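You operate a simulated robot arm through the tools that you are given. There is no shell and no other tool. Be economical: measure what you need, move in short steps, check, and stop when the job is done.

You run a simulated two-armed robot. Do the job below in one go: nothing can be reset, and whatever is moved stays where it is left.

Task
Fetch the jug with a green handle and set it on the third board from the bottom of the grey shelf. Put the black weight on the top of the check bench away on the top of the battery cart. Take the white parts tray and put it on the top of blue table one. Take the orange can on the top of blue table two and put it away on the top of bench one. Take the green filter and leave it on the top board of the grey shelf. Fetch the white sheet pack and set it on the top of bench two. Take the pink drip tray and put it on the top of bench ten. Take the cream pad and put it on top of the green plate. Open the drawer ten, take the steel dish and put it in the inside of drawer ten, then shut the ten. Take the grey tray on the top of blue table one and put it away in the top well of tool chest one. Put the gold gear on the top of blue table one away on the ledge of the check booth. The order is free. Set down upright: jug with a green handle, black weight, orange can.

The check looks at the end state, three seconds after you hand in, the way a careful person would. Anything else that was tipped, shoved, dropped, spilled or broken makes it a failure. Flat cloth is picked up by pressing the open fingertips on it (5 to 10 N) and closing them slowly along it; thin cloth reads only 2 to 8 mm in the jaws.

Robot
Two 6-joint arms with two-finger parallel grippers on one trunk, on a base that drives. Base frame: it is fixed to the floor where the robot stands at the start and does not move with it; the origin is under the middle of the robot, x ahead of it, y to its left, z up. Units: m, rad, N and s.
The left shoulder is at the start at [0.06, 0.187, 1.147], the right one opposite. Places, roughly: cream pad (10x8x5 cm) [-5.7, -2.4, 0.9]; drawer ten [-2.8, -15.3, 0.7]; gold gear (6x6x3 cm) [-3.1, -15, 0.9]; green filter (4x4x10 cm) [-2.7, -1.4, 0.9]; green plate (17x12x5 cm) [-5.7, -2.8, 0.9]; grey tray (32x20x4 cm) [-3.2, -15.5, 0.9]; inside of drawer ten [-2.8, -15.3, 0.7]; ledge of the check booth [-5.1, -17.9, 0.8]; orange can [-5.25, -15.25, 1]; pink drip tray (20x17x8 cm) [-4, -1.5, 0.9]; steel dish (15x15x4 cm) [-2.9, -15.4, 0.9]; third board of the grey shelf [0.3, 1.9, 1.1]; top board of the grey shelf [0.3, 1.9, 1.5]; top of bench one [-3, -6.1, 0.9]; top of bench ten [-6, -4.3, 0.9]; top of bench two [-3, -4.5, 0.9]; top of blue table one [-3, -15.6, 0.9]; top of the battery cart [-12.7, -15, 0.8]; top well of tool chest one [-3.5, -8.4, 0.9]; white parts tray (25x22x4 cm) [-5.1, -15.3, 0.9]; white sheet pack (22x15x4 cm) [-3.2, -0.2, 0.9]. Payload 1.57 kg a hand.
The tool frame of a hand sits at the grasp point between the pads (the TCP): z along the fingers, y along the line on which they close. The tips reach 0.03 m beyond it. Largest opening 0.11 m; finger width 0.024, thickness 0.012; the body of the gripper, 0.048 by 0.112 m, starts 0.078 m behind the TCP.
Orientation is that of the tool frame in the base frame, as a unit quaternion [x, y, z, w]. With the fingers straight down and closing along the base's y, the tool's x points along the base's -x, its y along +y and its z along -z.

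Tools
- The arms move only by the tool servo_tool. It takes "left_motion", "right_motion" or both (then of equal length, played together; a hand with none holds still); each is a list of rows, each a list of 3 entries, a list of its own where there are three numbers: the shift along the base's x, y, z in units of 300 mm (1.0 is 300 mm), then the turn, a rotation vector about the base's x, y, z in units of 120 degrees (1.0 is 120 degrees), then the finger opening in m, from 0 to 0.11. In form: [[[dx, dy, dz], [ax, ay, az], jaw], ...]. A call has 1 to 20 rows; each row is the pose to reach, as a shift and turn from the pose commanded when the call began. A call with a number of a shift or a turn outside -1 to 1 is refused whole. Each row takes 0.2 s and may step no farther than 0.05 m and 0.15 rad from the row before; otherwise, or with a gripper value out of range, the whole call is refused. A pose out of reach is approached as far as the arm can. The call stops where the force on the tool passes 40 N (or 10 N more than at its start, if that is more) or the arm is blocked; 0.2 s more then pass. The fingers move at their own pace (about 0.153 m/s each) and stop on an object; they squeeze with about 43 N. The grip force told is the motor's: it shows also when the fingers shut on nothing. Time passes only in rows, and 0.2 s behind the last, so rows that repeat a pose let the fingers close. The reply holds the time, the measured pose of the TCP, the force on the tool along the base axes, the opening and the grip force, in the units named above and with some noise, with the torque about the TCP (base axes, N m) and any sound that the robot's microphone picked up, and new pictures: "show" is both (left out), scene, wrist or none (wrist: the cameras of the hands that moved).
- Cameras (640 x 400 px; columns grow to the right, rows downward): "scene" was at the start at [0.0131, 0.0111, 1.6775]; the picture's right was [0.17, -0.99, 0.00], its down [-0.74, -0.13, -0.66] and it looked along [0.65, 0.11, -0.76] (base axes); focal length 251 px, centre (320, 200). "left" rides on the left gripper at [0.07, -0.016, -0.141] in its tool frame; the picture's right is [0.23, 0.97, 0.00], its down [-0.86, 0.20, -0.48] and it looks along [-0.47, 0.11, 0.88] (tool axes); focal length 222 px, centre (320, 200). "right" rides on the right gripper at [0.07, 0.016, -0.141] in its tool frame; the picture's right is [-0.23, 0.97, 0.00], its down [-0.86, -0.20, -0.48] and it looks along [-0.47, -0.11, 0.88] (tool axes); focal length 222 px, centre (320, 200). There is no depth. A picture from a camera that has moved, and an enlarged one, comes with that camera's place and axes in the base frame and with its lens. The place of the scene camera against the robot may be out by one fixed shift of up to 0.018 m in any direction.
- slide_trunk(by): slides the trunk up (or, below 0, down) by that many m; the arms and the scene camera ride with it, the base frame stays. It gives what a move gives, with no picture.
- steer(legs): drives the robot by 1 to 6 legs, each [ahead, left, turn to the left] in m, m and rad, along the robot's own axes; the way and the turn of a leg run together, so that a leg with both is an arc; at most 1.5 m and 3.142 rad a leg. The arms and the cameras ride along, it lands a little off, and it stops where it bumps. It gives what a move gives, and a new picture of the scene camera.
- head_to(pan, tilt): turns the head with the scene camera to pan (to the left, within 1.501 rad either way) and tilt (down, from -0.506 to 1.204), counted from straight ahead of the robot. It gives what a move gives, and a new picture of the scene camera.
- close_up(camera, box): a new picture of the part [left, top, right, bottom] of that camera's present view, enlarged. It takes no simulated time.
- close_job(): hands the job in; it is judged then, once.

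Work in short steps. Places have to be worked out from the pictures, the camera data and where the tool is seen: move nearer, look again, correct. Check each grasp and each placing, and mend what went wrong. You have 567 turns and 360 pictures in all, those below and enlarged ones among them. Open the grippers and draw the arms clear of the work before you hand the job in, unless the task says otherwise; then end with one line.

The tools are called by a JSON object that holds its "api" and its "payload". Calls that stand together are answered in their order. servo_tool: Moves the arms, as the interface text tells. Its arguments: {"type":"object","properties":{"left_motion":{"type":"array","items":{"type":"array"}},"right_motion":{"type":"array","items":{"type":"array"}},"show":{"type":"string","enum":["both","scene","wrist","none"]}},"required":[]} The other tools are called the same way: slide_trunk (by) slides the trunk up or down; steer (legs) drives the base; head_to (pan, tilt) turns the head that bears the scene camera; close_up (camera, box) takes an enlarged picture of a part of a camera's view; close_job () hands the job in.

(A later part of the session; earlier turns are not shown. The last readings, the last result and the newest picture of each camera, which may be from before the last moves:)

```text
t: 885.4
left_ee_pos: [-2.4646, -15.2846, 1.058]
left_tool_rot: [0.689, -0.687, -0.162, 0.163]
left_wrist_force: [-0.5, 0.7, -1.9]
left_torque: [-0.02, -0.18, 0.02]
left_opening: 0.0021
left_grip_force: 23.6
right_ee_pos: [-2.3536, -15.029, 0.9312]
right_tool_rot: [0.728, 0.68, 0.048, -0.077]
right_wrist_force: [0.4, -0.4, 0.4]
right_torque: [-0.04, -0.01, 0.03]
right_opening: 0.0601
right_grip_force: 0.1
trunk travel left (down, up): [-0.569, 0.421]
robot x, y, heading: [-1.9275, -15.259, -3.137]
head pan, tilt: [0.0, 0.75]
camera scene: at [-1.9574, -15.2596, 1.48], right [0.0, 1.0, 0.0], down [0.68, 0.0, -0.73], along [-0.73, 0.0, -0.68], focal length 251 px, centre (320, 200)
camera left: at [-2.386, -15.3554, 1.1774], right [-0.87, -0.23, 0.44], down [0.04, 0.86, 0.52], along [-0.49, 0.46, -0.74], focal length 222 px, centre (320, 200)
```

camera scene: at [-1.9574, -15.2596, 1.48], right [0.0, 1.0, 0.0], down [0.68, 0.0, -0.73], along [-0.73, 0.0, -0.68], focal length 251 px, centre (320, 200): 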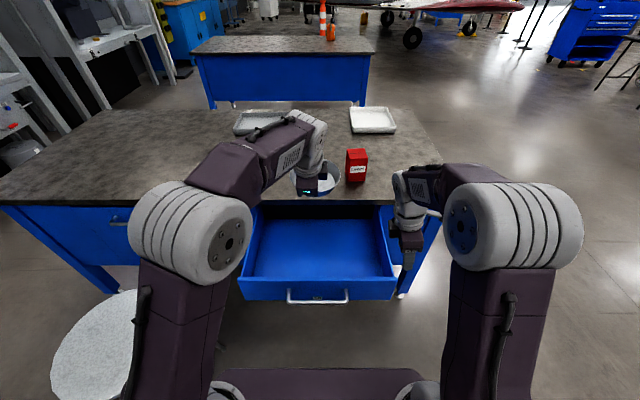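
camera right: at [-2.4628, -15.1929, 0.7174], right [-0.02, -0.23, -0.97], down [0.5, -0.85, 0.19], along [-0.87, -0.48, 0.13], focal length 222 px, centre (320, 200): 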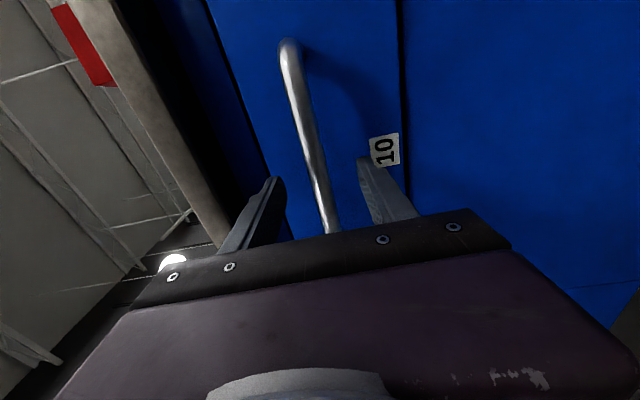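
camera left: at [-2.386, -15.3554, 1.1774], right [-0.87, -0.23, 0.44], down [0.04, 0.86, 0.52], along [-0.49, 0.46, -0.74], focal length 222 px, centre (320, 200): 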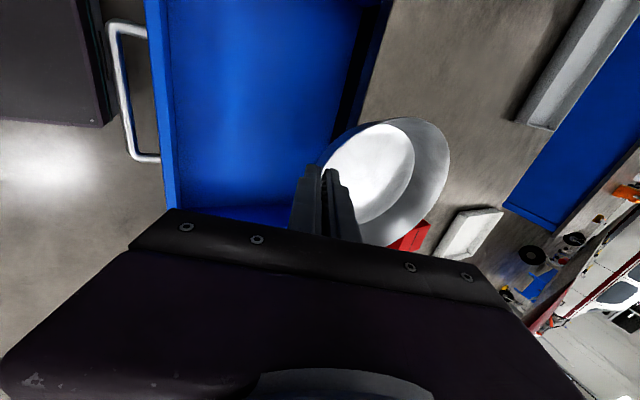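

Table edge is at x ≈ -2.60 and the drawer front at ≈ -2.36. I shift the dish 2.5 cm towards me, lower to z 0.81, and look.

{"api": "servo_tool", "payload": {"left_motion": [[[0.05, 0.02, -0.06], [0, 0, 0], 0.0], [[0.09, 0.04, -0.18], [0, 0, 0], 0.0], [[0.09, 0.05, -0.32], [0, 0, 0], 0.0], [[0.09, 0.05, -0.46], [0, 0, 0], 0.0], [[0.09, 0.05, -0.6], [0, 0, 0], 0.0], [[0.09, 0.05, -0.72], [0, 0, 0], 0.0], [[0.09, 0.05, -0.8], [0, 0, 0], 0.0]], "show": "both"}}

```text
t: 887.0
left_ee_pos: [-2.4371, -15.2705, 0.818]
left_tool_rot: [0.688, -0.688, -0.163, 0.163]
left_wrist_force: [0.3, 0.1, -1.9]
left_torque: [-0.03, -0.13, 0.02]
left_opening: 0.0022
left_grip_force: 23.6
right_ee_pos: [-2.3522, -15.0296, 0.931]
right_tool_rot: [0.728, 0.68, 0.048, -0.078]
right_wrist_force: [0.2, 0.5, 0.5]
right_torque: [-0.02, 0.04, 0.01]
right_opening: 0.0601
right_grip_force: 0.0
trunk travel left (down, up): [-0.569, 0.421]
robot x, y, heading: [-1.9248, -15.258, -3.144]
head pan, tilt: [0.0, 0.75]
camera scene: at [-1.9565, -15.2609, 1.4801], right [0.0, 1.0, 0.0], down [0.68, 0.0, -0.73], along [-0.73, 0.0, -0.68], focal length 251 px, centre (320, 200)
camera left: at [-2.3588, -15.3414, 0.9369], right [-0.87, -0.23, 0.44], down [0.04, 0.85, 0.52], along [-0.49, 0.47, -0.74], focal length 222 px, centre (320, 200)
```

scene: 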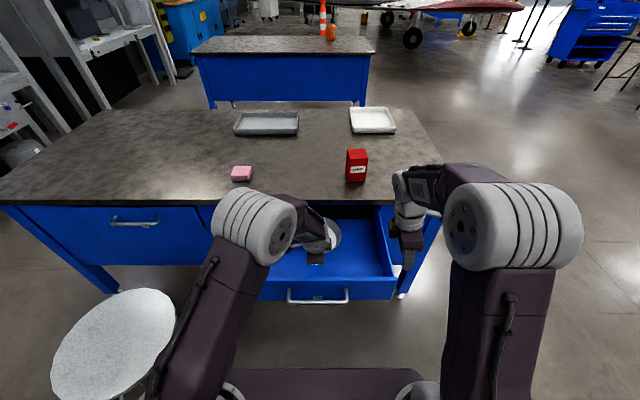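
left: 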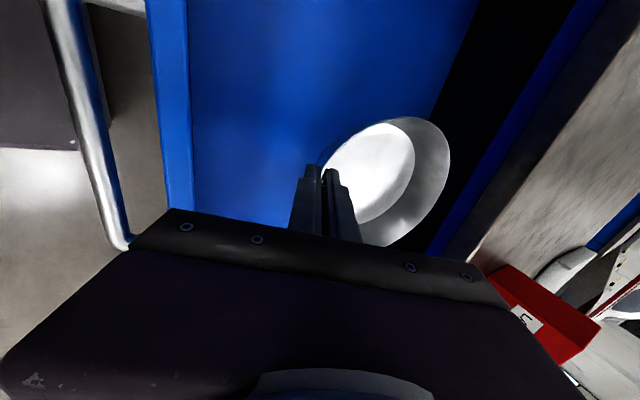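

The dish is inside the opening. I move it 3.5 cm inward and lower gently.

{"api": "servo_tool", "payload": {"left_motion": [[[-0.06, 0, -0.03], [0, 0, 0], 0.0], [[-0.12, 0, -0.06], [0, 0, 0], 0.0], [[-0.12, 0, -0.11], [0, 0, 0], 0.0], [[-0.12, 0, -0.15], [0, 0, 0], 0.0], [[-0.12, 0, -0.18], [0, 0, 0], 0.0]], "show": "wrist"}}

```text
t: 888.2
left_ee_pos: [-2.472, -15.2715, 0.7633]
left_tool_rot: [0.688, -0.688, -0.163, 0.163]
left_wrist_force: [0.7, -0.2, -1.6]
left_torque: [-0.05, -0.09, 0.03]
left_opening: 0.0024
left_grip_force: 24.0
right_ee_pos: [-2.3521, -15.0299, 0.9319]
right_tool_rot: [0.728, 0.679, 0.047, -0.078]
right_wrist_force: [1.0, 0.1, -0.3]
right_torque: [-0.02, -0.05, 0.0]
right_opening: 0.0599
right_grip_force: 0.1
trunk travel left (down, up): [-0.569, 0.421]
robot x, y, heading: [-1.9279, -15.2601, -3.144]
head pan, tilt: [0.0, 0.75]
camera left: at [-2.3941, -15.3419, 0.8828], right [-0.87, -0.23, 0.44], down [0.04, 0.85, 0.52], along [-0.49, 0.47, -0.74], focal length 222 px, centre (320, 200)
```

left: 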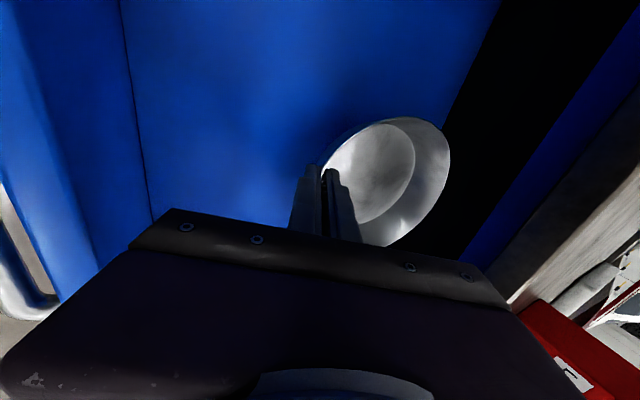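

Continue lowering to contact.

{"api": "servo_tool", "payload": {"left_motion": [[[0, 0, -0.02], [0, 0, 0], 0.0], [[0, 0, -0.04], [0, 0, 0], 0.0], [[0, 0, -0.06], [0, 0, 0], 0.0]], "show": "none"}}

{"api": "servo_tool", "payload": {"left_motion": [[[0, 0, -0.015], [0, 0, 0], 0.0], [[0, 0, -0.03], [0, 0, 0], 0.0]], "show": "wrist"}}

```text
t: 889.0
left_ee_pos: [-2.4728, -15.2711, 0.7447]
left_tool_rot: [-0.687, 0.689, 0.164, -0.163]
left_wrist_force: [0.2, -0.3, -1.3]
left_torque: [-0.02, -0.11, 0.01]
left_opening: 0.0022
left_grip_force: 23.6
right_ee_pos: [-2.3515, -15.0306, 0.9318]
right_tool_rot: [0.727, 0.68, 0.048, -0.078]
right_wrist_force: [0.3, -0.1, -0.4]
right_torque: [0.01, -0.03, -0.03]
right_opening: 0.0601
right_grip_force: 0.1
trunk travel left (down, up): [-0.569, 0.421]
robot x, y, heading: [-1.9288, -15.2597, -3.141]
head pan, tilt: [0.0, 0.75]
```

```text
t: 889.6
left_ee_pos: [-2.4709, -15.2717, 0.736]
left_tool_rot: [0.688, -0.688, -0.163, 0.163]
left_wrist_force: [0.0, -0.1, -1.6]
left_torque: [-0.01, -0.11, 0.05]
left_opening: 0.002
left_grip_force: 23.8
right_ee_pos: [-2.3524, -15.0295, 0.9318]
right_tool_rot: [0.727, 0.68, 0.047, -0.077]
right_wrist_force: [0.0, 0.0, 0.2]
right_torque: [0.03, 0.0, 0.02]
right_opening: 0.0602
right_grip_force: 0.1
trunk travel left (down, up): [-0.569, 0.421]
robot x, y, heading: [-1.9284, -15.2591, -3.143]
head pan, tilt: [0.0, 0.75]
camera left: at [-2.3939, -15.3419, 0.8556], right [-0.87, -0.23, 0.44], down [0.04, 0.86, 0.52], along [-0.49, 0.47, -0.74], focal length 222 px, centre (320, 200)
```

left: 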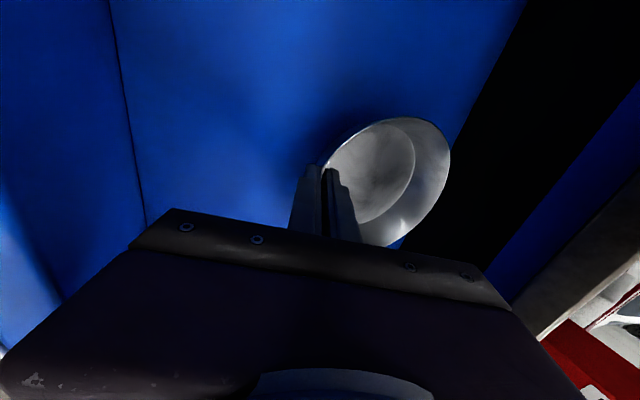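

{"api": "servo_tool", "payload": {"left_motion": [[[0, 0, -0.015], [0, 0, 0], 0.0], [[0, 0, -0.03], [0, 0, 0], 0.0]], "show": "none"}}

{"api": "servo_tool", "payload": {"left_motion": [[[0, 0, -0.015], [0, 0, 0], 0.0], [[0, 0, -0.03], [0, 0, 0], 0.0]], "show": "wrist"}}

```text
t: 890.2
left_ee_pos: [-2.4718, -15.2719, 0.7277]
left_tool_rot: [0.688, -0.688, -0.162, 0.162]
left_wrist_force: [0.0, 0.0, -2.1]
left_torque: [-0.01, -0.11, -0.03]
left_opening: 0.0023
left_grip_force: 23.6
right_ee_pos: [-2.3519, -15.0304, 0.9324]
right_tool_rot: [0.728, 0.68, 0.047, -0.078]
right_wrist_force: [0.1, -0.1, -0.1]
right_torque: [0.02, -0.01, 0.0]
right_opening: 0.0601
right_grip_force: 0.0
trunk travel left (down, up): [-0.569, 0.421]
robot x, y, heading: [-1.9291, -15.2558, -3.143]
head pan, tilt: [0.0, 0.75]
```

```text
t: 890.8
left_ee_pos: [-2.4723, -15.2712, 0.7226]
left_tool_rot: [0.689, -0.687, -0.165, 0.165]
left_wrist_force: [2.0, -2.7, 21.3]
left_torque: [0.27, 0.5, 0.08]
left_opening: 0.0026
left_grip_force: 24.1
right_ee_pos: [-2.3499, -15.0307, 0.9339]
right_tool_rot: [0.727, 0.681, 0.047, -0.079]
right_wrist_force: [0.1, -0.2, 0.1]
right_torque: [0.02, -0.04, -0.01]
right_opening: 0.0599
right_grip_force: 0.1
trunk travel left (down, up): [-0.569, 0.421]
robot x, y, heading: [-1.9287, -15.2596, -3.141]
head pan, tilt: [0.0, 0.75]
camera left: at [-2.393, -15.3418, 0.8409], right [-0.87, -0.23, 0.44], down [0.04, 0.85, 0.52], along [-0.5, 0.47, -0.73], focal length 222 px, centre (320, 200)
```

left: 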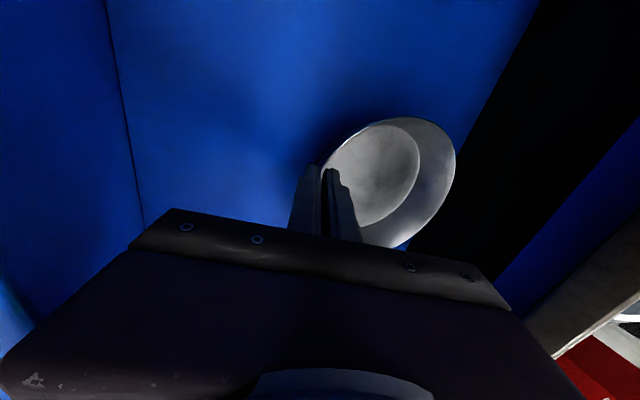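

The dish rests on the drawer floor. I relieve, open the fingers, and lift out.

{"api": "servo_tool", "payload": {"left_motion": [[[0, 0, 0.015], [0, 0, 0], 0.01], [[0, 0, 0.015], [0, 0, 0], 0.03], [[0, 0, 0.015], [0, 0, 0], 0.05], [[0.02, 0, 0.06], [0, 0, 0], 0.05], [[0.04, 0, 0.13], [0, 0, 0], 0.05], [[0.06, 0, 0.22], [0, 0, 0], 0.05], [[0.08, 0, 0.35], [0, 0, 0], 0.05], [[0.1, 0, 0.5], [0, 0, 0], 0.05]], "show": "both"}}

```text
t: 892.6
left_ee_pos: [-2.4408, -15.2727, 0.8689]
left_tool_rot: [0.688, -0.688, -0.163, 0.164]
left_wrist_force: [-0.5, 0.8, -0.5]
left_torque: [0.01, 0.01, -0.01]
left_opening: 0.0498
left_grip_force: 0.2
right_ee_pos: [-2.3513, -15.0305, 0.9324]
right_tool_rot: [0.727, 0.681, 0.048, -0.079]
right_wrist_force: [0.7, 0.7, 0.0]
right_torque: [0.03, 0.02, -0.02]
right_opening: 0.0601
right_grip_force: 0.0
trunk travel left (down, up): [-0.569, 0.421]
robot x, y, heading: [-1.9293, -15.2613, -3.143]
head pan, tilt: [0.0, 0.75]
camera scene: at [-1.9545, -15.2612, 1.48], right [0.0, 1.0, 0.0], down [0.68, 0.0, -0.73], along [-0.73, 0.0, -0.68], focal length 251 px, centre (320, 200)
camera left: at [-2.3625, -15.3424, 0.9877], right [-0.87, -0.23, 0.44], down [0.04, 0.86, 0.52], along [-0.49, 0.47, -0.74], focal length 222 px, centre (320, 200)
```

scene: 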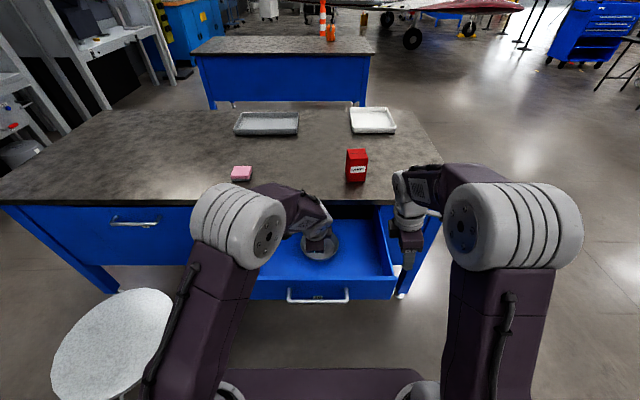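
left: 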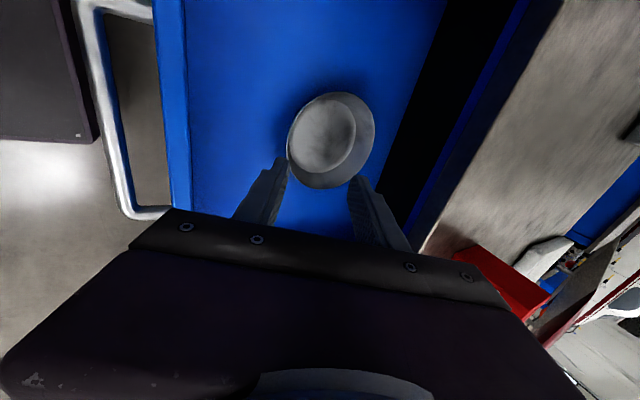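

The steel dish lies in drawer ten. I raise the left hand clear to its side and back the robot 0.1 m.

{"api": "servo_tool", "payload": {"left_motion": [[[0, -0.03, 0.13], [0, 0, 0], 0.06], [[0.03, -0.1, 0.24], [0, 0, 0], 0.06], [[0.06, -0.2, 0.34], [0, 0, 0], 0.06], [[0.09, -0.3, 0.44], [0, 0, 0], 0.06], [[0.12, -0.42, 0.54], [0, 0, 0], 0.06], [[0.15, -0.54, 0.64], [0, 0, 0], 0.06], [[0.15, -0.66, 0.72], [0, 0, 0], 0.06]], "show": "none"}}

{"api": "steer", "payload": {"legs": [[-0.13, 0, 0]]}}

```text
t: 894.2
left_ee_pos: [-2.3951, -15.4697, 1.0846]
left_tool_rot: [-0.688, 0.688, 0.164, -0.162]
left_wrist_force: [0.2, -0.7, -0.4]
left_torque: [-0.02, -0.01, 0.01]
left_opening: 0.0599
left_grip_force: 0.1
right_ee_pos: [-2.3514, -15.0296, 0.9313]
right_tool_rot: [0.727, 0.68, 0.049, -0.079]
right_wrist_force: [-1.0, 0.8, 0.3]
right_torque: [-0.01, 0.0, 0.01]
right_opening: 0.06
right_grip_force: 0.2
trunk travel left (down, up): [-0.569, 0.421]
robot x, y, heading: [-1.93, -15.2614, -3.139]
head pan, tilt: [0.0, 0.75]
```

```text
t: 895.5
left_ee_pos: [-2.2656, -15.4702, 1.0844]
left_tool_rot: [0.688, -0.688, -0.163, 0.163]
left_wrist_force: [-0.7, 0.5, -0.2]
left_torque: [-0.02, 0.0, 0.02]
left_opening: 0.0599
left_grip_force: 0.1
right_ee_pos: [-2.2217, -15.0299, 0.9308]
right_tool_rot: [0.727, 0.68, 0.048, -0.079]
right_wrist_force: [0.1, -0.3, -0.1]
right_torque: [-0.01, 0.02, -0.03]
right_opening: 0.0601
right_grip_force: 0.1
trunk travel left (down, up): [-0.569, 0.421]
robot x, y, heading: [-1.7963, -15.261, -3.148]
head pan, tilt: [0.0, 0.75]
camera scene: at [-1.8256, -15.261, 1.48], right [0.0, 1.0, 0.0], down [0.68, 0.0, -0.73], along [-0.73, 0.0, -0.68], focal length 251 px, centre (320, 200)
```

scene: 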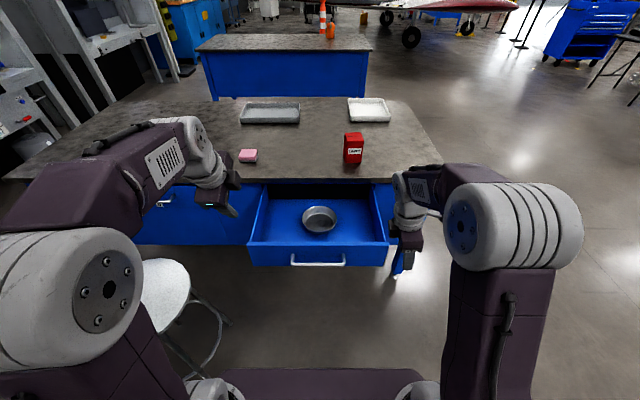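

Drawer with the dish is clearly visible. I turn the right hand forward again in front of the handle.

{"api": "servo_tool", "payload": {"right_motion": [[[0.02, -0.065, -0.05], [-0.004, 0.0615, 0.008], 0.06], [[0.02, -0.13, -0.1], [-0.008, 0.123, 0.017], 0.06], [[0.02, -0.195, -0.15], [-0.012, 0.1845, 0.025], 0.06], [[0.02, -0.26, -0.2], [-0.016, 0.246, 0.033], 0.06], [[0.02, -0.325, -0.25], [-0.02, 0.3075, 0.042], 0.06], [[0.02, -0.39, -0.3], [-0.025, 0.369, 0.05], 0.06], [[0.02, -0.455, -0.36], [-0.029, 0.4305, 0.058], 0.06], [[0.02, -0.52, -0.42], [-0.033, 0.492, 0.067], 0.06], [[0.02, -0.585, -0.48], [-0.037, 0.5535, 0.075], 0.06], [[0.02, -0.65, -0.54], [-0.041, 0.615, 0.083], 0.06], [[0.01, -0.715, -0.6], [-0.045, 0.6765, 0.092], 0.06], [[0, -0.783, -0.647], [-0.049, 0.738, 0.1], 0.06]], "show": "wrist"}}

```text
t: 898.1
left_ee_pos: [-2.2656, -15.4694, 1.0845]
left_tool_rot: [0.688, -0.688, -0.163, 0.163]
left_wrist_force: [0.0, -0.3, 0.0]
left_torque: [0.0, 0.01, -0.06]
left_opening: 0.0602
left_grip_force: 0.0
right_ee_pos: [-2.2212, -15.2655, 0.7384]
right_tool_rot: [-0.488, -0.499, 0.512, 0.501]
right_wrist_force: [0.6, -0.5, -0.1]
right_torque: [0.01, 0.01, -0.05]
right_opening: 0.0599
right_grip_force: 0.0
right hand out of reach, approached as far as the arm can: row 3, 4, 6, 7
trunk travel left (down, up): [-0.569, 0.421]
robot x, y, heading: [-1.8007, -15.2575, -3.144]
head pan, tilt: [0.0, 0.75]
camera right: at [-2.0817, -15.1933, 0.7174], right [-0.02, -0.23, -0.97], down [0.5, -0.84, 0.19], along [-0.86, -0.48, 0.13], focal length 222 px, centre (320, 200)
```

right: 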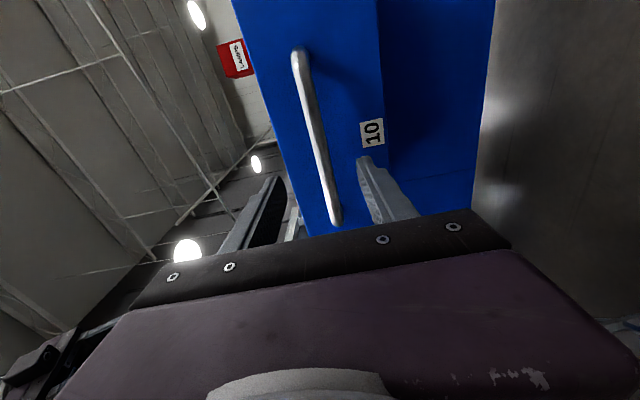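

Aligned with the bar. Move in 7.5 cm and grip it.

{"api": "servo_tool", "payload": {"right_motion": [[[-0.08, 0, -0.003], [0, 0, 0], 0.06], [[-0.16, 0, -0.003], [0, 0, 0], 0.06], [[-0.24, 0, -0.003], [0, 0, 0], 0.06], [[-0.24, 0, -0.003], [0, 0, 0], 0.04], [[-0.24, 0, -0.003], [0, 0, 0], 0.02], [[-0.24, 0, -0.003], [0, 0, 0], 0.0], [[-0.24, 0, -0.003], [0, 0, 0], 0.0]], "show": "none"}}

```text
t: 899.7
left_ee_pos: [-2.2653, -15.4709, 1.0848]
left_tool_rot: [-0.688, 0.688, 0.162, -0.163]
left_wrist_force: [0.6, -1.4, 0.7]
left_torque: [-0.04, -0.03, -0.01]
left_opening: 0.0598
left_grip_force: 0.1
right_ee_pos: [-2.2926, -15.2642, 0.7361]
right_tool_rot: [-0.489, -0.5, 0.512, 0.499]
right_wrist_force: [0.2, -0.9, -4.4]
right_torque: [0.12, -0.01, 0.24]
right_opening: 0.0159
right_grip_force: 31.5
trunk travel left (down, up): [-0.569, 0.421]
robot x, y, heading: [-1.797, -15.2598, -3.144]
head pan, tilt: [0.0, 0.75]
```

Gripped. Push the drawer in: drive ahead 0.22, then the arm.

{"api": "steer", "payload": {"legs": [[0.22, 0, 0.003]]}}

{"api": "servo_tool", "payload": {"right_motion": [[[-0.07, 0, 0], [0, 0, 0], 0.0], [[-0.14, 0, 0], [0, 0, 0], 0.0], [[-0.21, 0, 0], [0, 0, 0], 0.0], [[-0.27, 0, 0], [0, 0, 0], 0.0], [[-0.31, 0, 0], [0, 0, 0], 0.0], [[-0.34, 0, 0], [0, 0, 0], 0.0]], "show": "scene"}}

```text
t: 901.4
left_ee_pos: [-2.4849, -15.4698, 1.0846]
left_tool_rot: [0.688, -0.688, -0.163, 0.163]
left_wrist_force: [0.4, 0.2, -0.3]
left_torque: [0.03, -0.05, -0.01]
left_opening: 0.06
left_grip_force: 0.0
right_ee_pos: [-2.5128, -15.2654, 0.7373]
right_tool_rot: [-0.489, -0.5, 0.512, 0.5]
right_wrist_force: [1.5, 4.2, -3.1]
right_torque: [0.28, -0.13, -0.64]
right_opening: 0.0161
right_grip_force: 30.9
trunk travel left (down, up): [-0.569, 0.421]
robot x, y, heading: [-2.0185, -15.2603, -3.14]
head pan, tilt: [0.0, 0.75]
camera scene: at [-2.0454, -15.2607, 1.48], right [0.0, 1.0, 0.0], down [0.68, 0.0, -0.73], along [-0.73, 0.0, -0.68], focal length 251 px, centre (320, 200)
```

scene: 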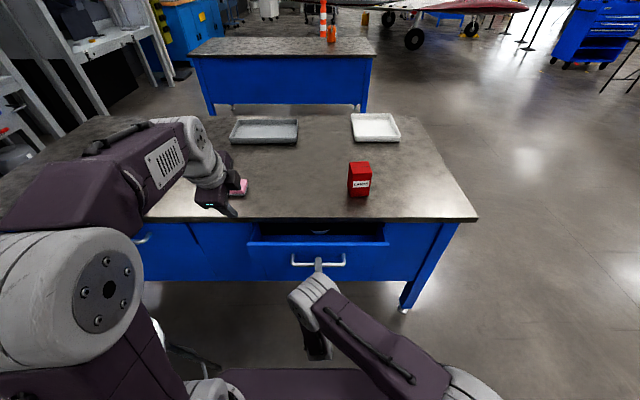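

```text
t: 902.8
left_ee_pos: [-2.4824, -15.4707, 1.0862]
left_tool_rot: [0.689, -0.687, -0.164, 0.164]
left_wrist_force: [-0.4, -0.8, 0.0]
left_torque: [0.03, -0.03, -0.02]
left_opening: 0.06
left_grip_force: 0.0
right_ee_pos: [-2.6109, -15.2653, 0.737]
right_tool_rot: [-0.488, -0.5, 0.511, 0.5]
right_wrist_force: [24.9, 7.3, -0.9]
right_torque: [-0.1, -0.09, 0.26]
right_opening: 0.0158
right_grip_force: 31.8
trunk travel left (down, up): [-0.569, 0.421]
robot x, y, heading: [-2.0162, -15.2617, -3.138]
head pan, tilt: [0.0, 0.75]
camera scene: at [-2.0408, -15.2607, 1.48], right [0.0, 1.0, 0.0], down [0.68, 0.0, -0.73], along [-0.73, 0.0, -0.68], focal length 251 px, centre (320, 200)
```

scene: 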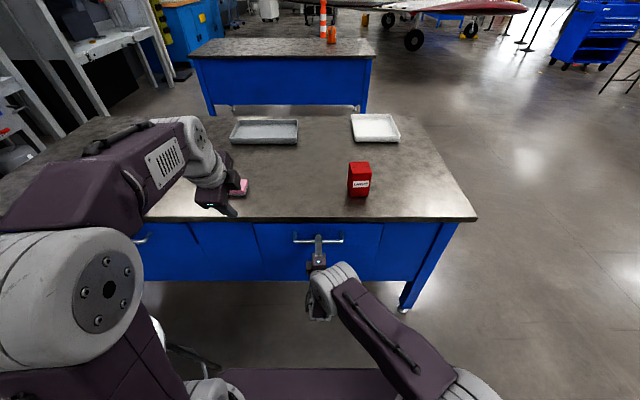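

Drawer ten is shut (25 N at the stop, same handle position as at the start). I release and back off.

{"api": "servo_tool", "payload": {"right_motion": [[[0, 0, 0], [0, 0, 0], 0.03], [[0, 0, 0], [0, 0, 0], 0.06], [[0, 0, 0], [0, 0, 0], 0.06], [[0.1, 0, 0], [0, 0, 0], 0.06], [[0.2, 0, 0], [0, 0, 0], 0.06], [[0.32, 0, 0], [0, 0, 0], 0.06], [[0.45, 0, 0], [0, 0, 0], 0.06]], "show": "wrist"}}

```text
t: 904.4
left_ee_pos: [-2.4824, -15.4721, 1.0844]
left_tool_rot: [0.689, -0.687, -0.163, 0.163]
left_wrist_force: [0.7, 0.0, -0.4]
left_torque: [-0.01, 0.01, 0.01]
left_opening: 0.0601
left_grip_force: 0.0
right_ee_pos: [-2.4786, -15.2672, 0.7374]
right_tool_rot: [-0.488, -0.499, 0.512, 0.5]
right_wrist_force: [0.6, 0.5, 0.3]
right_torque: [0.0, -0.01, 0.02]
right_opening: 0.0599
right_grip_force: 0.0
trunk travel left (down, up): [-0.569, 0.421]
robot x, y, heading: [-2.0188, -15.2597, -3.138]
head pan, tilt: [0.0, 0.75]
camera right: at [-2.338, -15.1948, 0.7177], right [-0.02, -0.23, -0.97], down [0.5, -0.84, 0.19], along [-0.86, -0.49, 0.13], focal length 222 px, centre (320, 200)
```

right: 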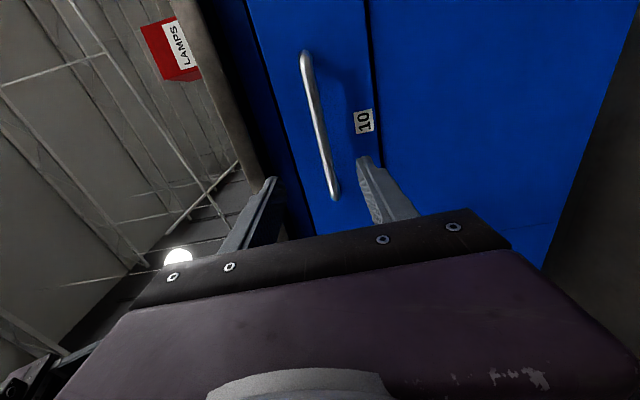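

Drawer 10 is flush. I raise the trunk, back off, and turn the right hand down again.

{"api": "steer", "payload": {"legs": [[-0.15, 0, 0]]}}

{"api": "slide_trunk", "payload": {"by": 0.2}}

{"api": "servo_tool", "payload": {"right_motion": [[[0, 0.03, 0.03], [0, -0.068, 0], 0.06], [[0, 0.06, 0.06], [0, -0.136, 0], 0.06], [[0, 0.1, 0.1], [0, -0.205, 0], 0.06], [[0, 0.14, 0.14], [0, -0.273, 0], 0.06], [[0, 0.18, 0.18], [0, -0.341, 0], 0.06], [[0, 0.22, 0.22], [0, -0.409, 0], 0.06], [[0, 0.26, 0.26], [0, -0.477, 0], 0.06], [[0, 0.3, 0.3], [0, -0.545, 0], 0.06], [[0, 0.34, 0.36], [0, -0.614, 0], 0.06], [[0, 0.38, 0.42], [0, -0.682, 0], 0.06], [[0, 0.42, 0.5], [0, -0.75, 0], 0.06]], "left_motion": [[[0, 0, 0], [0, -0.056, 0], 0.1], [[0, 0, 0], [0, -0.113, 0], 0.11], [[0, 0, 0], [0, -0.169, 0], 0.11], [[0, 0, 0], [0, -0.225, 0], 0.11], [[0, 0, 0], [0, -0.225, 0], 0.11], [[0, 0, 0], [0, -0.225, 0], 0.11], [[0, 0, 0], [0, -0.225, 0], 0.11], [[0, 0, 0], [0, -0.225, 0], 0.11], [[0, 0, 0], [0, -0.225, 0], 0.11], [[0, 0, 0], [0, -0.225, 0], 0.11], [[0, 0, 0], [0, -0.225, 0], 0.11]], "show": "none"}}

```text
t: 905.7
left_ee_pos: [-2.3337, -15.4701, 1.0858]
left_tool_rot: [0.689, -0.687, -0.164, 0.163]
left_wrist_force: [1.0, -0.1, 0.1]
left_torque: [-0.02, 0.0, -0.01]
left_opening: 0.0601
left_grip_force: 0.2
right_ee_pos: [-2.3288, -15.2666, 0.7384]
right_tool_rot: [-0.488, -0.499, 0.513, 0.5]
right_wrist_force: [-0.3, -0.4, 0.1]
right_torque: [-0.02, -0.06, 0.01]
right_opening: 0.06
right_grip_force: 0.1
trunk travel left (down, up): [-0.569, 0.421]
robot x, y, heading: [-1.8663, -15.261, -3.138]
head pan, tilt: [0.0, 0.75]
camera scene: at [-1.8932, -15.2612, 1.4801], right [0.0, 1.0, 0.0], down [0.68, 0.0, -0.73], along [-0.73, 0.0, -0.68], focal length 251 px, centre (320, 200)
```

scene: 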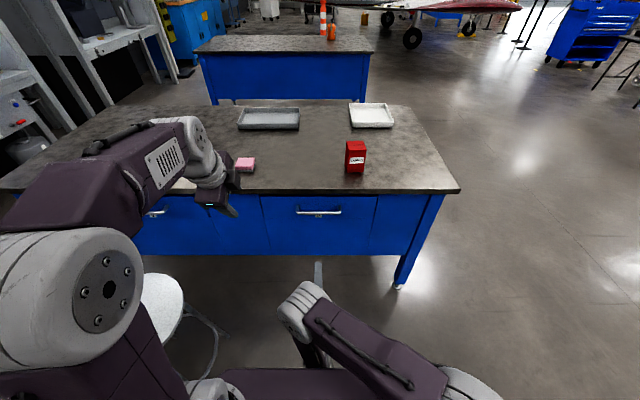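

```text
t: 907.9
left_ee_pos: [-2.3329, -15.4714, 1.2851]
left_tool_rot: [0.688, -0.688, -0.163, 0.163]
left_wrist_force: [0.4, -0.3, -0.7]
left_torque: [0.0, 0.01, 0.01]
left_opening: 0.0598
left_grip_force: 0.0
right_ee_pos: [-2.3282, -15.2673, 0.9373]
right_tool_rot: [-0.489, -0.499, 0.512, 0.5]
right_wrist_force: [-0.6, 0.5, 0.2]
right_torque: [0.03, -0.01, 0.02]
right_opening: 0.0598
right_grip_force: 0.0
trunk travel left (down, up): [-0.769, 0.221]
robot x, y, heading: [-1.8675, -15.2583, -3.138]
head pan, tilt: [0.0, 0.75]
```

```text
t: 910.3
left_ee_pos: [-2.3354, -15.4708, 1.2852]
left_tool_rot: [0.708, -0.706, 0.002, -0.001]
left_wrist_force: [0.0, -0.5, 0.0]
left_torque: [-0.07, 0.02, 0.02]
left_opening: 0.11
left_grip_force: 0.2
right_ee_pos: [-2.3298, -15.1392, 1.0862]
right_tool_rot: [0.707, 0.707, -0.017, 0.0]
right_wrist_force: [-0.3, -1.1, 0.3]
right_torque: [0.0, -0.01, 0.01]
right_opening: 0.0598
right_grip_force: 0.0
right hand out of reach, approached as far as the arm can: row 9, 10
trunk travel left (down, up): [-0.769, 0.221]
robot x, y, heading: [-1.8685, -15.2579, -3.139]
head pan, tilt: [0.0, 0.75]
```

Next the orange can, from the west side of table two. I go around the north of both tables.

{"api": "steer", "payload": {"legs": [[0, -1.1, 0], [1.4, 0, 0], [1.4, 0, 0], [1.3, 0, 0]]}}

{"api": "head_to", "payload": {"pan": 0.6, "tilt": 0.5}}

```text
t: 935.4
left_ee_pos: [-6.4681, -14.4703, 1.2843]
left_tool_rot: [0.717, -0.697, 0.003, -0.001]
left_wrist_force: [-0.9, -0.4, 0.0]
left_torque: [-0.03, 0.0, -0.03]
left_opening: 0.1097
left_grip_force: 0.1
right_ee_pos: [-6.4705, -14.1402, 1.0864]
right_tool_rot: [0.699, 0.715, -0.017, 0.0]
right_wrist_force: [-0.8, 0.7, 0.0]
right_torque: [0.0, 0.0, 0.0]
right_opening: 0.06
right_grip_force: 0.1
trunk travel left (down, up): [-0.769, 0.221]
robot x, y, heading: [-6.0049, -14.246, -3.11]
head pan, tilt: [0.0, 0.75]
camera scene: at [-6.0329, -14.2506, 1.6801], right [-0.03, 1.0, 0.0], down [0.68, 0.02, -0.73], along [-0.73, -0.02, -0.68], focal length 251 px, centre (320, 200)
```

scene: 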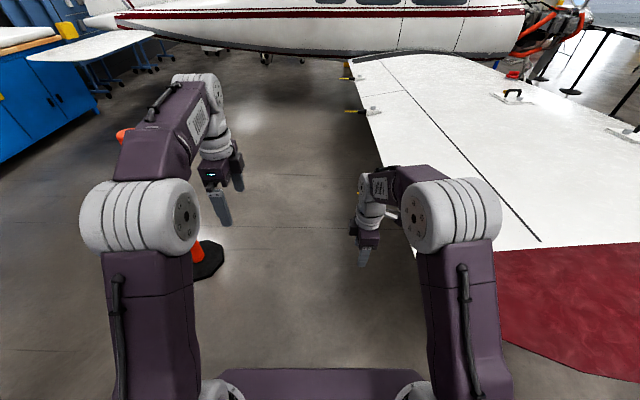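

```text
t: 936.4
left_ee_pos: [-6.4697, -14.4716, 1.2841]
left_tool_rot: [0.716, -0.698, 0.003, -0.001]
left_wrist_force: [0.2, 0.2, -0.1]
left_torque: [0.01, -0.03, 0.0]
left_opening: 0.1098
left_grip_force: 0.2
right_ee_pos: [-6.4707, -14.1399, 1.0864]
right_tool_rot: [0.699, 0.715, -0.016, -0.001]
right_wrist_force: [-0.1, 0.3, -0.3]
right_torque: [0.04, 0.01, -0.01]
right_opening: 0.0601
right_grip_force: 0.1
trunk travel left (down, up): [-0.769, 0.221]
robot x, y, heading: [-6.0072, -14.2492, -3.116]
head pan, tilt: [0.6, 0.499]
camera scene: at [-6.0242, -14.3016, 1.702], right [-0.59, 0.81, 0.0], down [0.39, 0.28, -0.88], along [-0.71, -0.51, -0.48], focal length 251 px, centre (320, 200)
```

scene: 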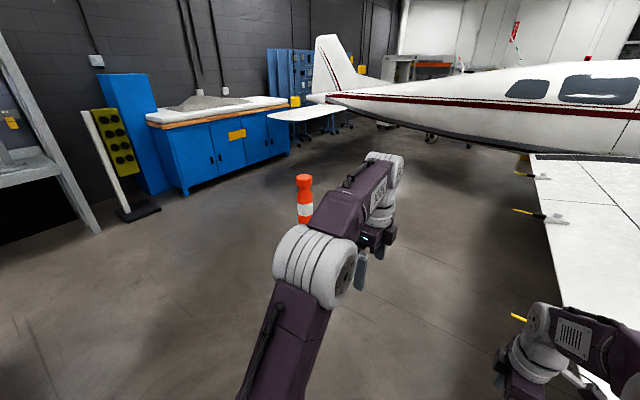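

The wing is close on the right, so I move left (south) first, then turn via the south to face table two's west side.

{"api": "steer", "payload": {"legs": [[0, 0.95, -0.02], [0, 0, 3.13]]}}

{"api": "head_to", "payload": {"pan": 0.0, "tilt": 0.75}}

```text
t: 948.5
left_ee_pos: [-5.5202, -14.9944, 1.2849]
left_tool_rot: [0.721, 0.693, -0.001, -0.002]
left_wrist_force: [0.1, 0.3, 0.1]
left_torque: [-0.03, 0.01, -0.02]
left_opening: 0.1098
left_grip_force: 0.0
right_ee_pos: [-5.5397, -15.3228, 1.0862]
right_tool_rot: [-0.693, 0.721, -0.001, 0.016]
right_wrist_force: [0.6, 0.7, -0.3]
right_torque: [0.0, -0.03, 0.0]
right_opening: 0.0601
right_grip_force: 0.1
trunk travel left (down, up): [-0.769, 0.221]
robot x, y, heading: [-5.9931, -15.1921, -0.037]
head pan, tilt: [0.6, 0.499]
camera scene: at [-5.9823, -15.1383, 1.702], right [0.53, -0.85, 0.0], down [-0.4, -0.26, -0.88], along [0.74, 0.47, -0.48], focal length 251 px, centre (320, 200)
```

scene: 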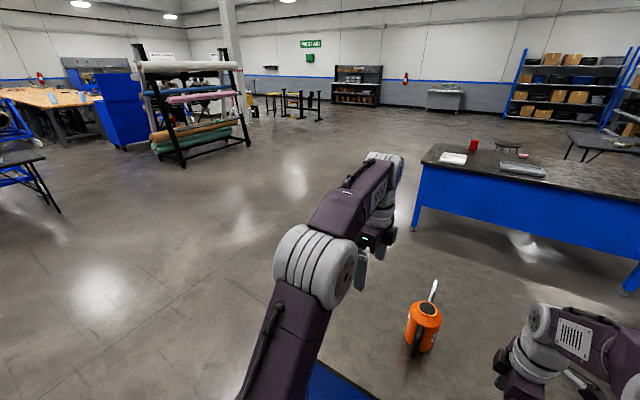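

```text
t: 949.5
left_ee_pos: [-5.5193, -14.9935, 1.2857]
left_tool_rot: [0.721, 0.693, -0.001, -0.003]
left_wrist_force: [-0.1, 0.5, -0.2]
left_torque: [0.0, -0.01, 0.03]
left_opening: 0.11
left_grip_force: 0.0
right_ee_pos: [-5.5387, -15.3226, 1.0872]
right_tool_rot: [-0.693, 0.721, -0.001, 0.017]
right_wrist_force: [-0.3, -0.7, -0.2]
right_torque: [0.0, -0.03, -0.02]
right_opening: 0.0601
right_grip_force: 0.0
trunk travel left (down, up): [-0.769, 0.221]
robot x, y, heading: [-5.9957, -15.1893, -0.036]
head pan, tilt: [0.0, 0.75]
camera scene: at [-5.9765, -15.1898, 1.6801], right [-0.04, -1.0, 0.0], down [-0.68, 0.02, -0.73], along [0.73, -0.03, -0.68], focal length 251 px, centre (320, 200)
```

scene: 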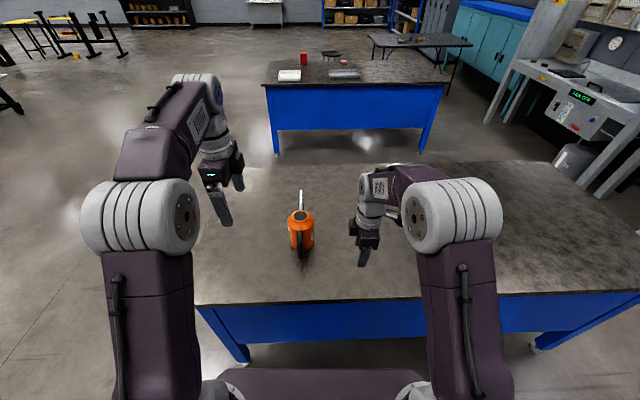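

{"api": "close_up", "payload": {"camera": "scene", "box": [250, 170, 350, 270]}}

{"api": "close_up", "payload": {"camera": "left", "box": [0, 0, 640, 400]}}

```text
4.00 times, centred on (300, 220) of scene
camera zoom: at [-5.9765, -15.1898, 1.6801], right [-0.04, -1.0, 0.0], down [-0.68, 0.02, -0.73], along [0.73, -0.03, -0.68], focal length 1006 px, centre (400, 120)
```

zoom: 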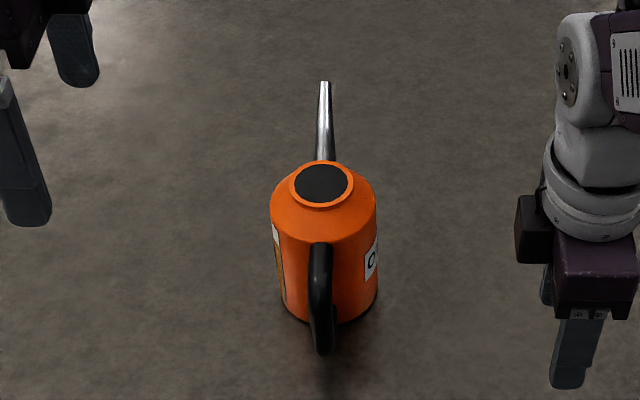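

```text
1.00 times, centred on (320, 200) of left
camera zoom: at [-5.5336, -14.9236, 1.4266], right [0.98, 0.19, -0.01], down [0.17, -0.86, 0.48], along [0.09, -0.47, -0.88], focal length 222 px, centre (320, 200)
```

zoom: 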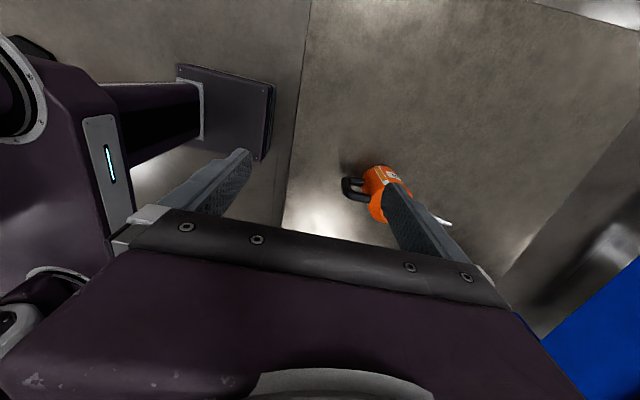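

It is an oil can: orange body ≈ 0.10 m wide, 0.14 m tall, handle towards -x, spout towards +x. I'll grip the body from above with the left hand closing along y. Drive closer and turn the hand.

{"api": "steer", "payload": {"legs": [[0.13, -0.12, 0.037]]}}

{"api": "servo_tool", "payload": {"left_motion": [[[0, 0, 0], [0, 0, 0.068], 0.11], [[0, -0.02, 0], [0, 0, 0.136], 0.11], [[0, -0.04, 0], [0, 0, 0.205], 0.11], [[0, -0.06, 0], [0, 0, 0.273], 0.11], [[0, -0.08, 0], [0, 0, 0.341], 0.11], [[0, -0.1, 0], [0, 0, 0.409], 0.11], [[0, -0.12, 0], [0, 0, 0.477], 0.11], [[0, -0.14, 0], [0, 0, 0.545], 0.11], [[0, -0.14, 0], [0, 0, 0.614], 0.11], [[0, -0.14, 0], [0, 0, 0.682], 0.11], [[0, -0.14, 0], [0, 0, 0.75], 0.11]], "show": "wrist"}}

```text
t: 951.0
left_ee_pos: [-5.4044, -15.0958, 1.286]
left_tool_rot: [0.707, 0.707, -0.001, -0.001]
left_wrist_force: [0.1, 0.4, 0.1]
left_torque: [-0.04, -0.05, -0.02]
left_opening: 0.1103
left_grip_force: 0.1
right_ee_pos: [-5.41, -15.4275, 1.0882]
right_tool_rot: [-0.705, 0.709, -0.001, 0.015]
right_wrist_force: [0.9, -0.2, 0.0]
right_torque: [-0.03, 0.01, -0.01]
right_opening: 0.0599
right_grip_force: 0.0
trunk travel left (down, up): [-0.769, 0.221]
robot x, y, heading: [-5.8702, -15.3096, -0.001]
head pan, tilt: [0.0, 0.75]
camera scene: at [-5.8525, -15.3085, 1.6801], right [0.0, -1.0, 0.0], down [-0.68, 0.0, -0.73], along [0.73, 0.0, -0.68], focal length 251 px, centre (320, 200)
```

scene: 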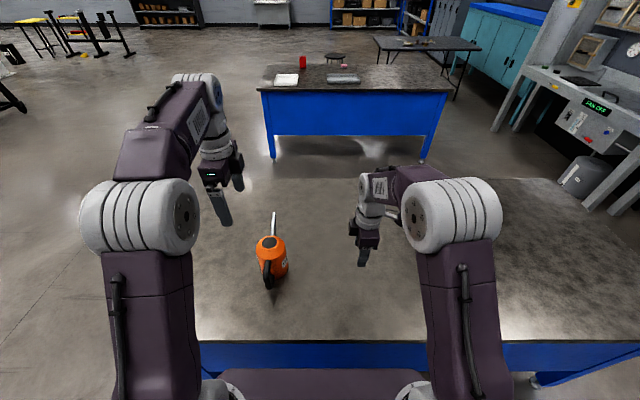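

```text
t: 953.4
left_ee_pos: [-5.4035, -15.1396, 1.2844]
left_tool_rot: [-0.001, 1.0, -0.003, 0.0]
left_wrist_force: [-0.7, -0.2, 0.5]
left_torque: [0.03, -0.03, -0.01]
left_opening: 0.1102
left_grip_force: 0.2
right_ee_pos: [-5.4083, -15.4281, 1.0869]
right_tool_rot: [-0.705, 0.709, -0.001, 0.016]
right_wrist_force: [-0.2, 0.7, 0.0]
right_torque: [0.01, 0.0, 0.03]
right_opening: 0.06
right_grip_force: 0.0
trunk travel left (down, up): [-0.769, 0.221]
robot x, y, heading: [-5.8713, -15.3126, 0.001]
head pan, tilt: [0.0, 0.75]
camera left: at [-5.4713, -15.1557, 1.4266], right [-0.23, 0.97, -0.01], down [0.86, 0.2, 0.48], along [0.46, 0.1, -0.88], focal length 222 px, centre (320, 200)
```

left: 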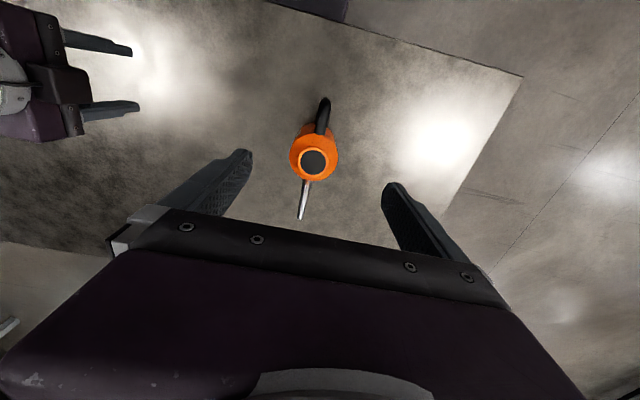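

Can axis at about (-5.333, -15.141). I centre above it and lower to z ≈ 1.09 to check.

{"api": "servo_tool", "payload": {"left_motion": [[[0.1, 0, -0.1], [0, 0, 0], 0.11], [[0.2, 0, -0.22], [0, 0, 0], 0.11], [[0.233, -0.004, -0.36], [0, 0, 0], 0.11], [[0.233, -0.004, -0.5], [0, 0, 0], 0.11], [[0.233, -0.004, -0.63], [0, 0, 0], 0.11]], "show": "wrist"}}

```text
t: 954.6
left_ee_pos: [-5.332, -15.1406, 1.0954]
left_tool_rot: [0.0, 1.0, -0.002, -0.002]
left_wrist_force: [0.0, 0.0, -0.8]
left_torque: [0.02, 0.01, 0.01]
left_opening: 0.1099
left_grip_force: 0.0
right_ee_pos: [-5.408, -15.4285, 1.0857]
right_tool_rot: [-0.706, 0.708, 0.0, 0.016]
right_wrist_force: [0.9, 0.4, 0.2]
right_torque: [0.0, 0.0, 0.03]
right_opening: 0.0599
right_grip_force: 0.0
trunk travel left (down, up): [-0.769, 0.221]
robot x, y, heading: [-5.8689, -15.3113, 0.001]
head pan, tilt: [0.0, 0.75]
camera left: at [-5.4005, -15.1569, 1.2366], right [-0.23, 0.97, -0.01], down [0.86, 0.2, 0.48], along [0.46, 0.1, -0.88], focal length 222 px, centre (320, 200)
```

left: 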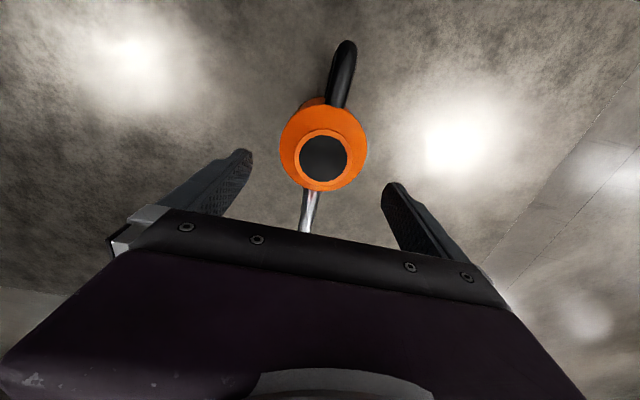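

Aligned within 2–3 mm. Lower over the body.

{"api": "servo_tool", "payload": {"left_motion": [[[0.007, 0.006, -0.1], [0, 0, 0], 0.11], [[0.007, 0.006, -0.2], [0, 0, 0], 0.11], [[0.007, 0.006, -0.3], [0, 0, 0], 0.11], [[0.007, 0.006, -0.38], [0, 0, 0], 0.11], [[0.007, 0.006, -0.46], [0, 0, 0], 0.11]], "show": "wrist"}}

```text
t: 955.8
left_ee_pos: [-5.3297, -15.14, 0.9586]
left_tool_rot: [0.0, 1.0, -0.003, -0.001]
left_wrist_force: [-0.1, -0.3, 0.5]
left_torque: [0.0, 0.0, 0.04]
left_opening: 0.11
left_grip_force: 0.2
right_ee_pos: [-5.4091, -15.4281, 1.0866]
right_tool_rot: [-0.706, 0.708, 0.0, 0.017]
right_wrist_force: [-0.3, 0.0, 0.6]
right_torque: [-0.01, 0.01, 0.0]
right_opening: 0.06
right_grip_force: 0.1
trunk travel left (down, up): [-0.769, 0.221]
robot x, y, heading: [-5.8662, -15.3073, -0.0]
head pan, tilt: [0.0, 0.75]
camera left: at [-5.3988, -15.1551, 1.0996], right [-0.23, 0.97, -0.01], down [0.86, 0.2, 0.48], along [0.47, 0.1, -0.88], focal length 222 px, centre (320, 200)
```

left: 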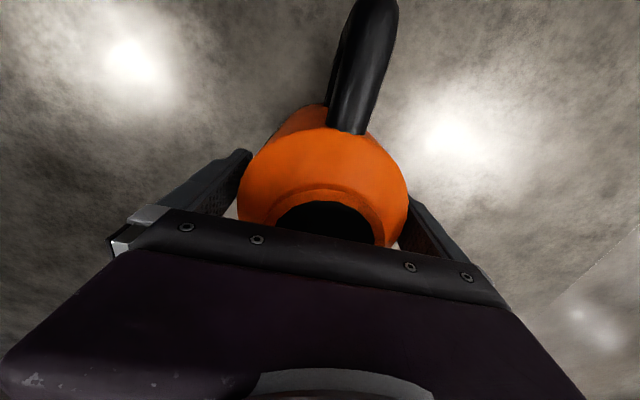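

No contact; the body is between the pads. Close slowly.

{"api": "servo_tool", "payload": {"left_motion": [[[0, 0, 0], [0, 0, 0], 0.104], [[0, 0, 0], [0, 0, 0], 0.1], [[0, 0, 0], [0, 0, 0], 0.096], [[0, 0, 0], [0, 0, 0], 0.09], [[0, 0, 0], [0, 0, 0], 0.08], [[0, 0, 0], [0, 0, 0], 0.07]], "show": "none"}}

{"api": "servo_tool", "payload": {"left_motion": [[[0, 0, 0.03], [0, 0, 0], 0.07], [[0, 0, 0.1], [0, 0, 0], 0.07], [[0, 0, 0.2], [0, 0, 0], 0.07], [[0, 0, 0.3], [0, 0, 0], 0.07]], "show": "both"}}

```text
t: 957.2
left_ee_pos: [-5.3298, -15.1388, 0.9578]
left_tool_rot: [0.001, 1.0, -0.003, 0.0]
left_wrist_force: [-0.2, 0.8, 0.6]
left_torque: [0.16, -0.04, 0.0]
left_opening: 0.0973
left_grip_force: 43.2
right_ee_pos: [-5.4082, -15.4289, 1.0869]
right_tool_rot: [-0.705, 0.709, -0.001, 0.017]
right_wrist_force: [-0.4, 0.6, -0.4]
right_torque: [0.03, -0.02, -0.02]
right_opening: 0.0598
right_grip_force: 0.0
trunk travel left (down, up): [-0.769, 0.221]
robot x, y, heading: [-5.8663, -15.3077, 0.005]
head pan, tilt: [0.0, 0.75]
```

```text
t: 958.2
left_ee_pos: [-5.3305, -15.1392, 1.0483]
left_tool_rot: [0.0, 1.0, -0.003, -0.001]
left_wrist_force: [-0.2, 0.3, -2.5]
left_torque: [-0.01, -0.02, 0.02]
left_opening: 0.0974
left_grip_force: 43.2
right_ee_pos: [-5.4079, -15.4293, 1.0869]
right_tool_rot: [-0.705, 0.709, -0.001, 0.018]
right_wrist_force: [0.4, -0.5, 0.8]
right_torque: [0.01, -0.02, 0.0]
right_opening: 0.0599
right_grip_force: 0.0
trunk travel left (down, up): [-0.769, 0.221]
robot x, y, heading: [-5.8721, -15.3106, -0.003]
head pan, tilt: [0.0, 0.75]
camera scene: at [-5.8501, -15.311, 1.68], right [0.0, -1.0, 0.0], down [-0.68, 0.0, -0.73], along [0.73, 0.0, -0.68], focal length 251 px, centre (320, 200)
camera left: at [-5.4, -15.1551, 1.1902], right [-0.23, 0.97, -0.01], down [0.86, 0.2, 0.48], along [0.47, 0.1, -0.88], focal length 222 px, centre (320, 200)
```

scene: 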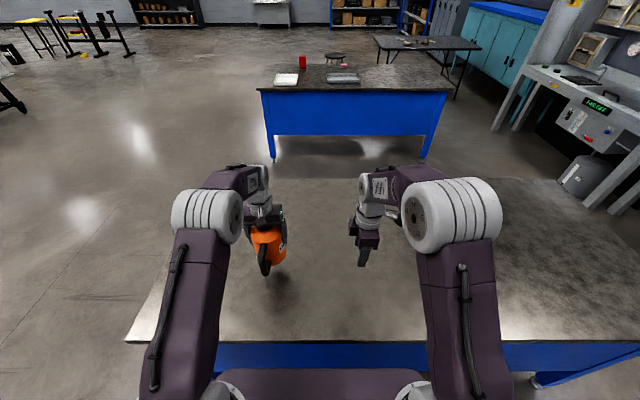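
left: 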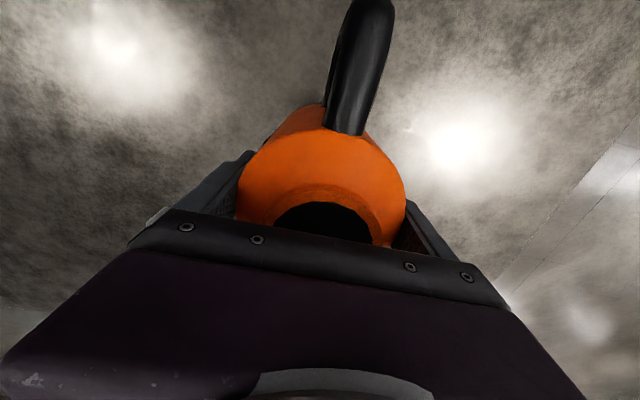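

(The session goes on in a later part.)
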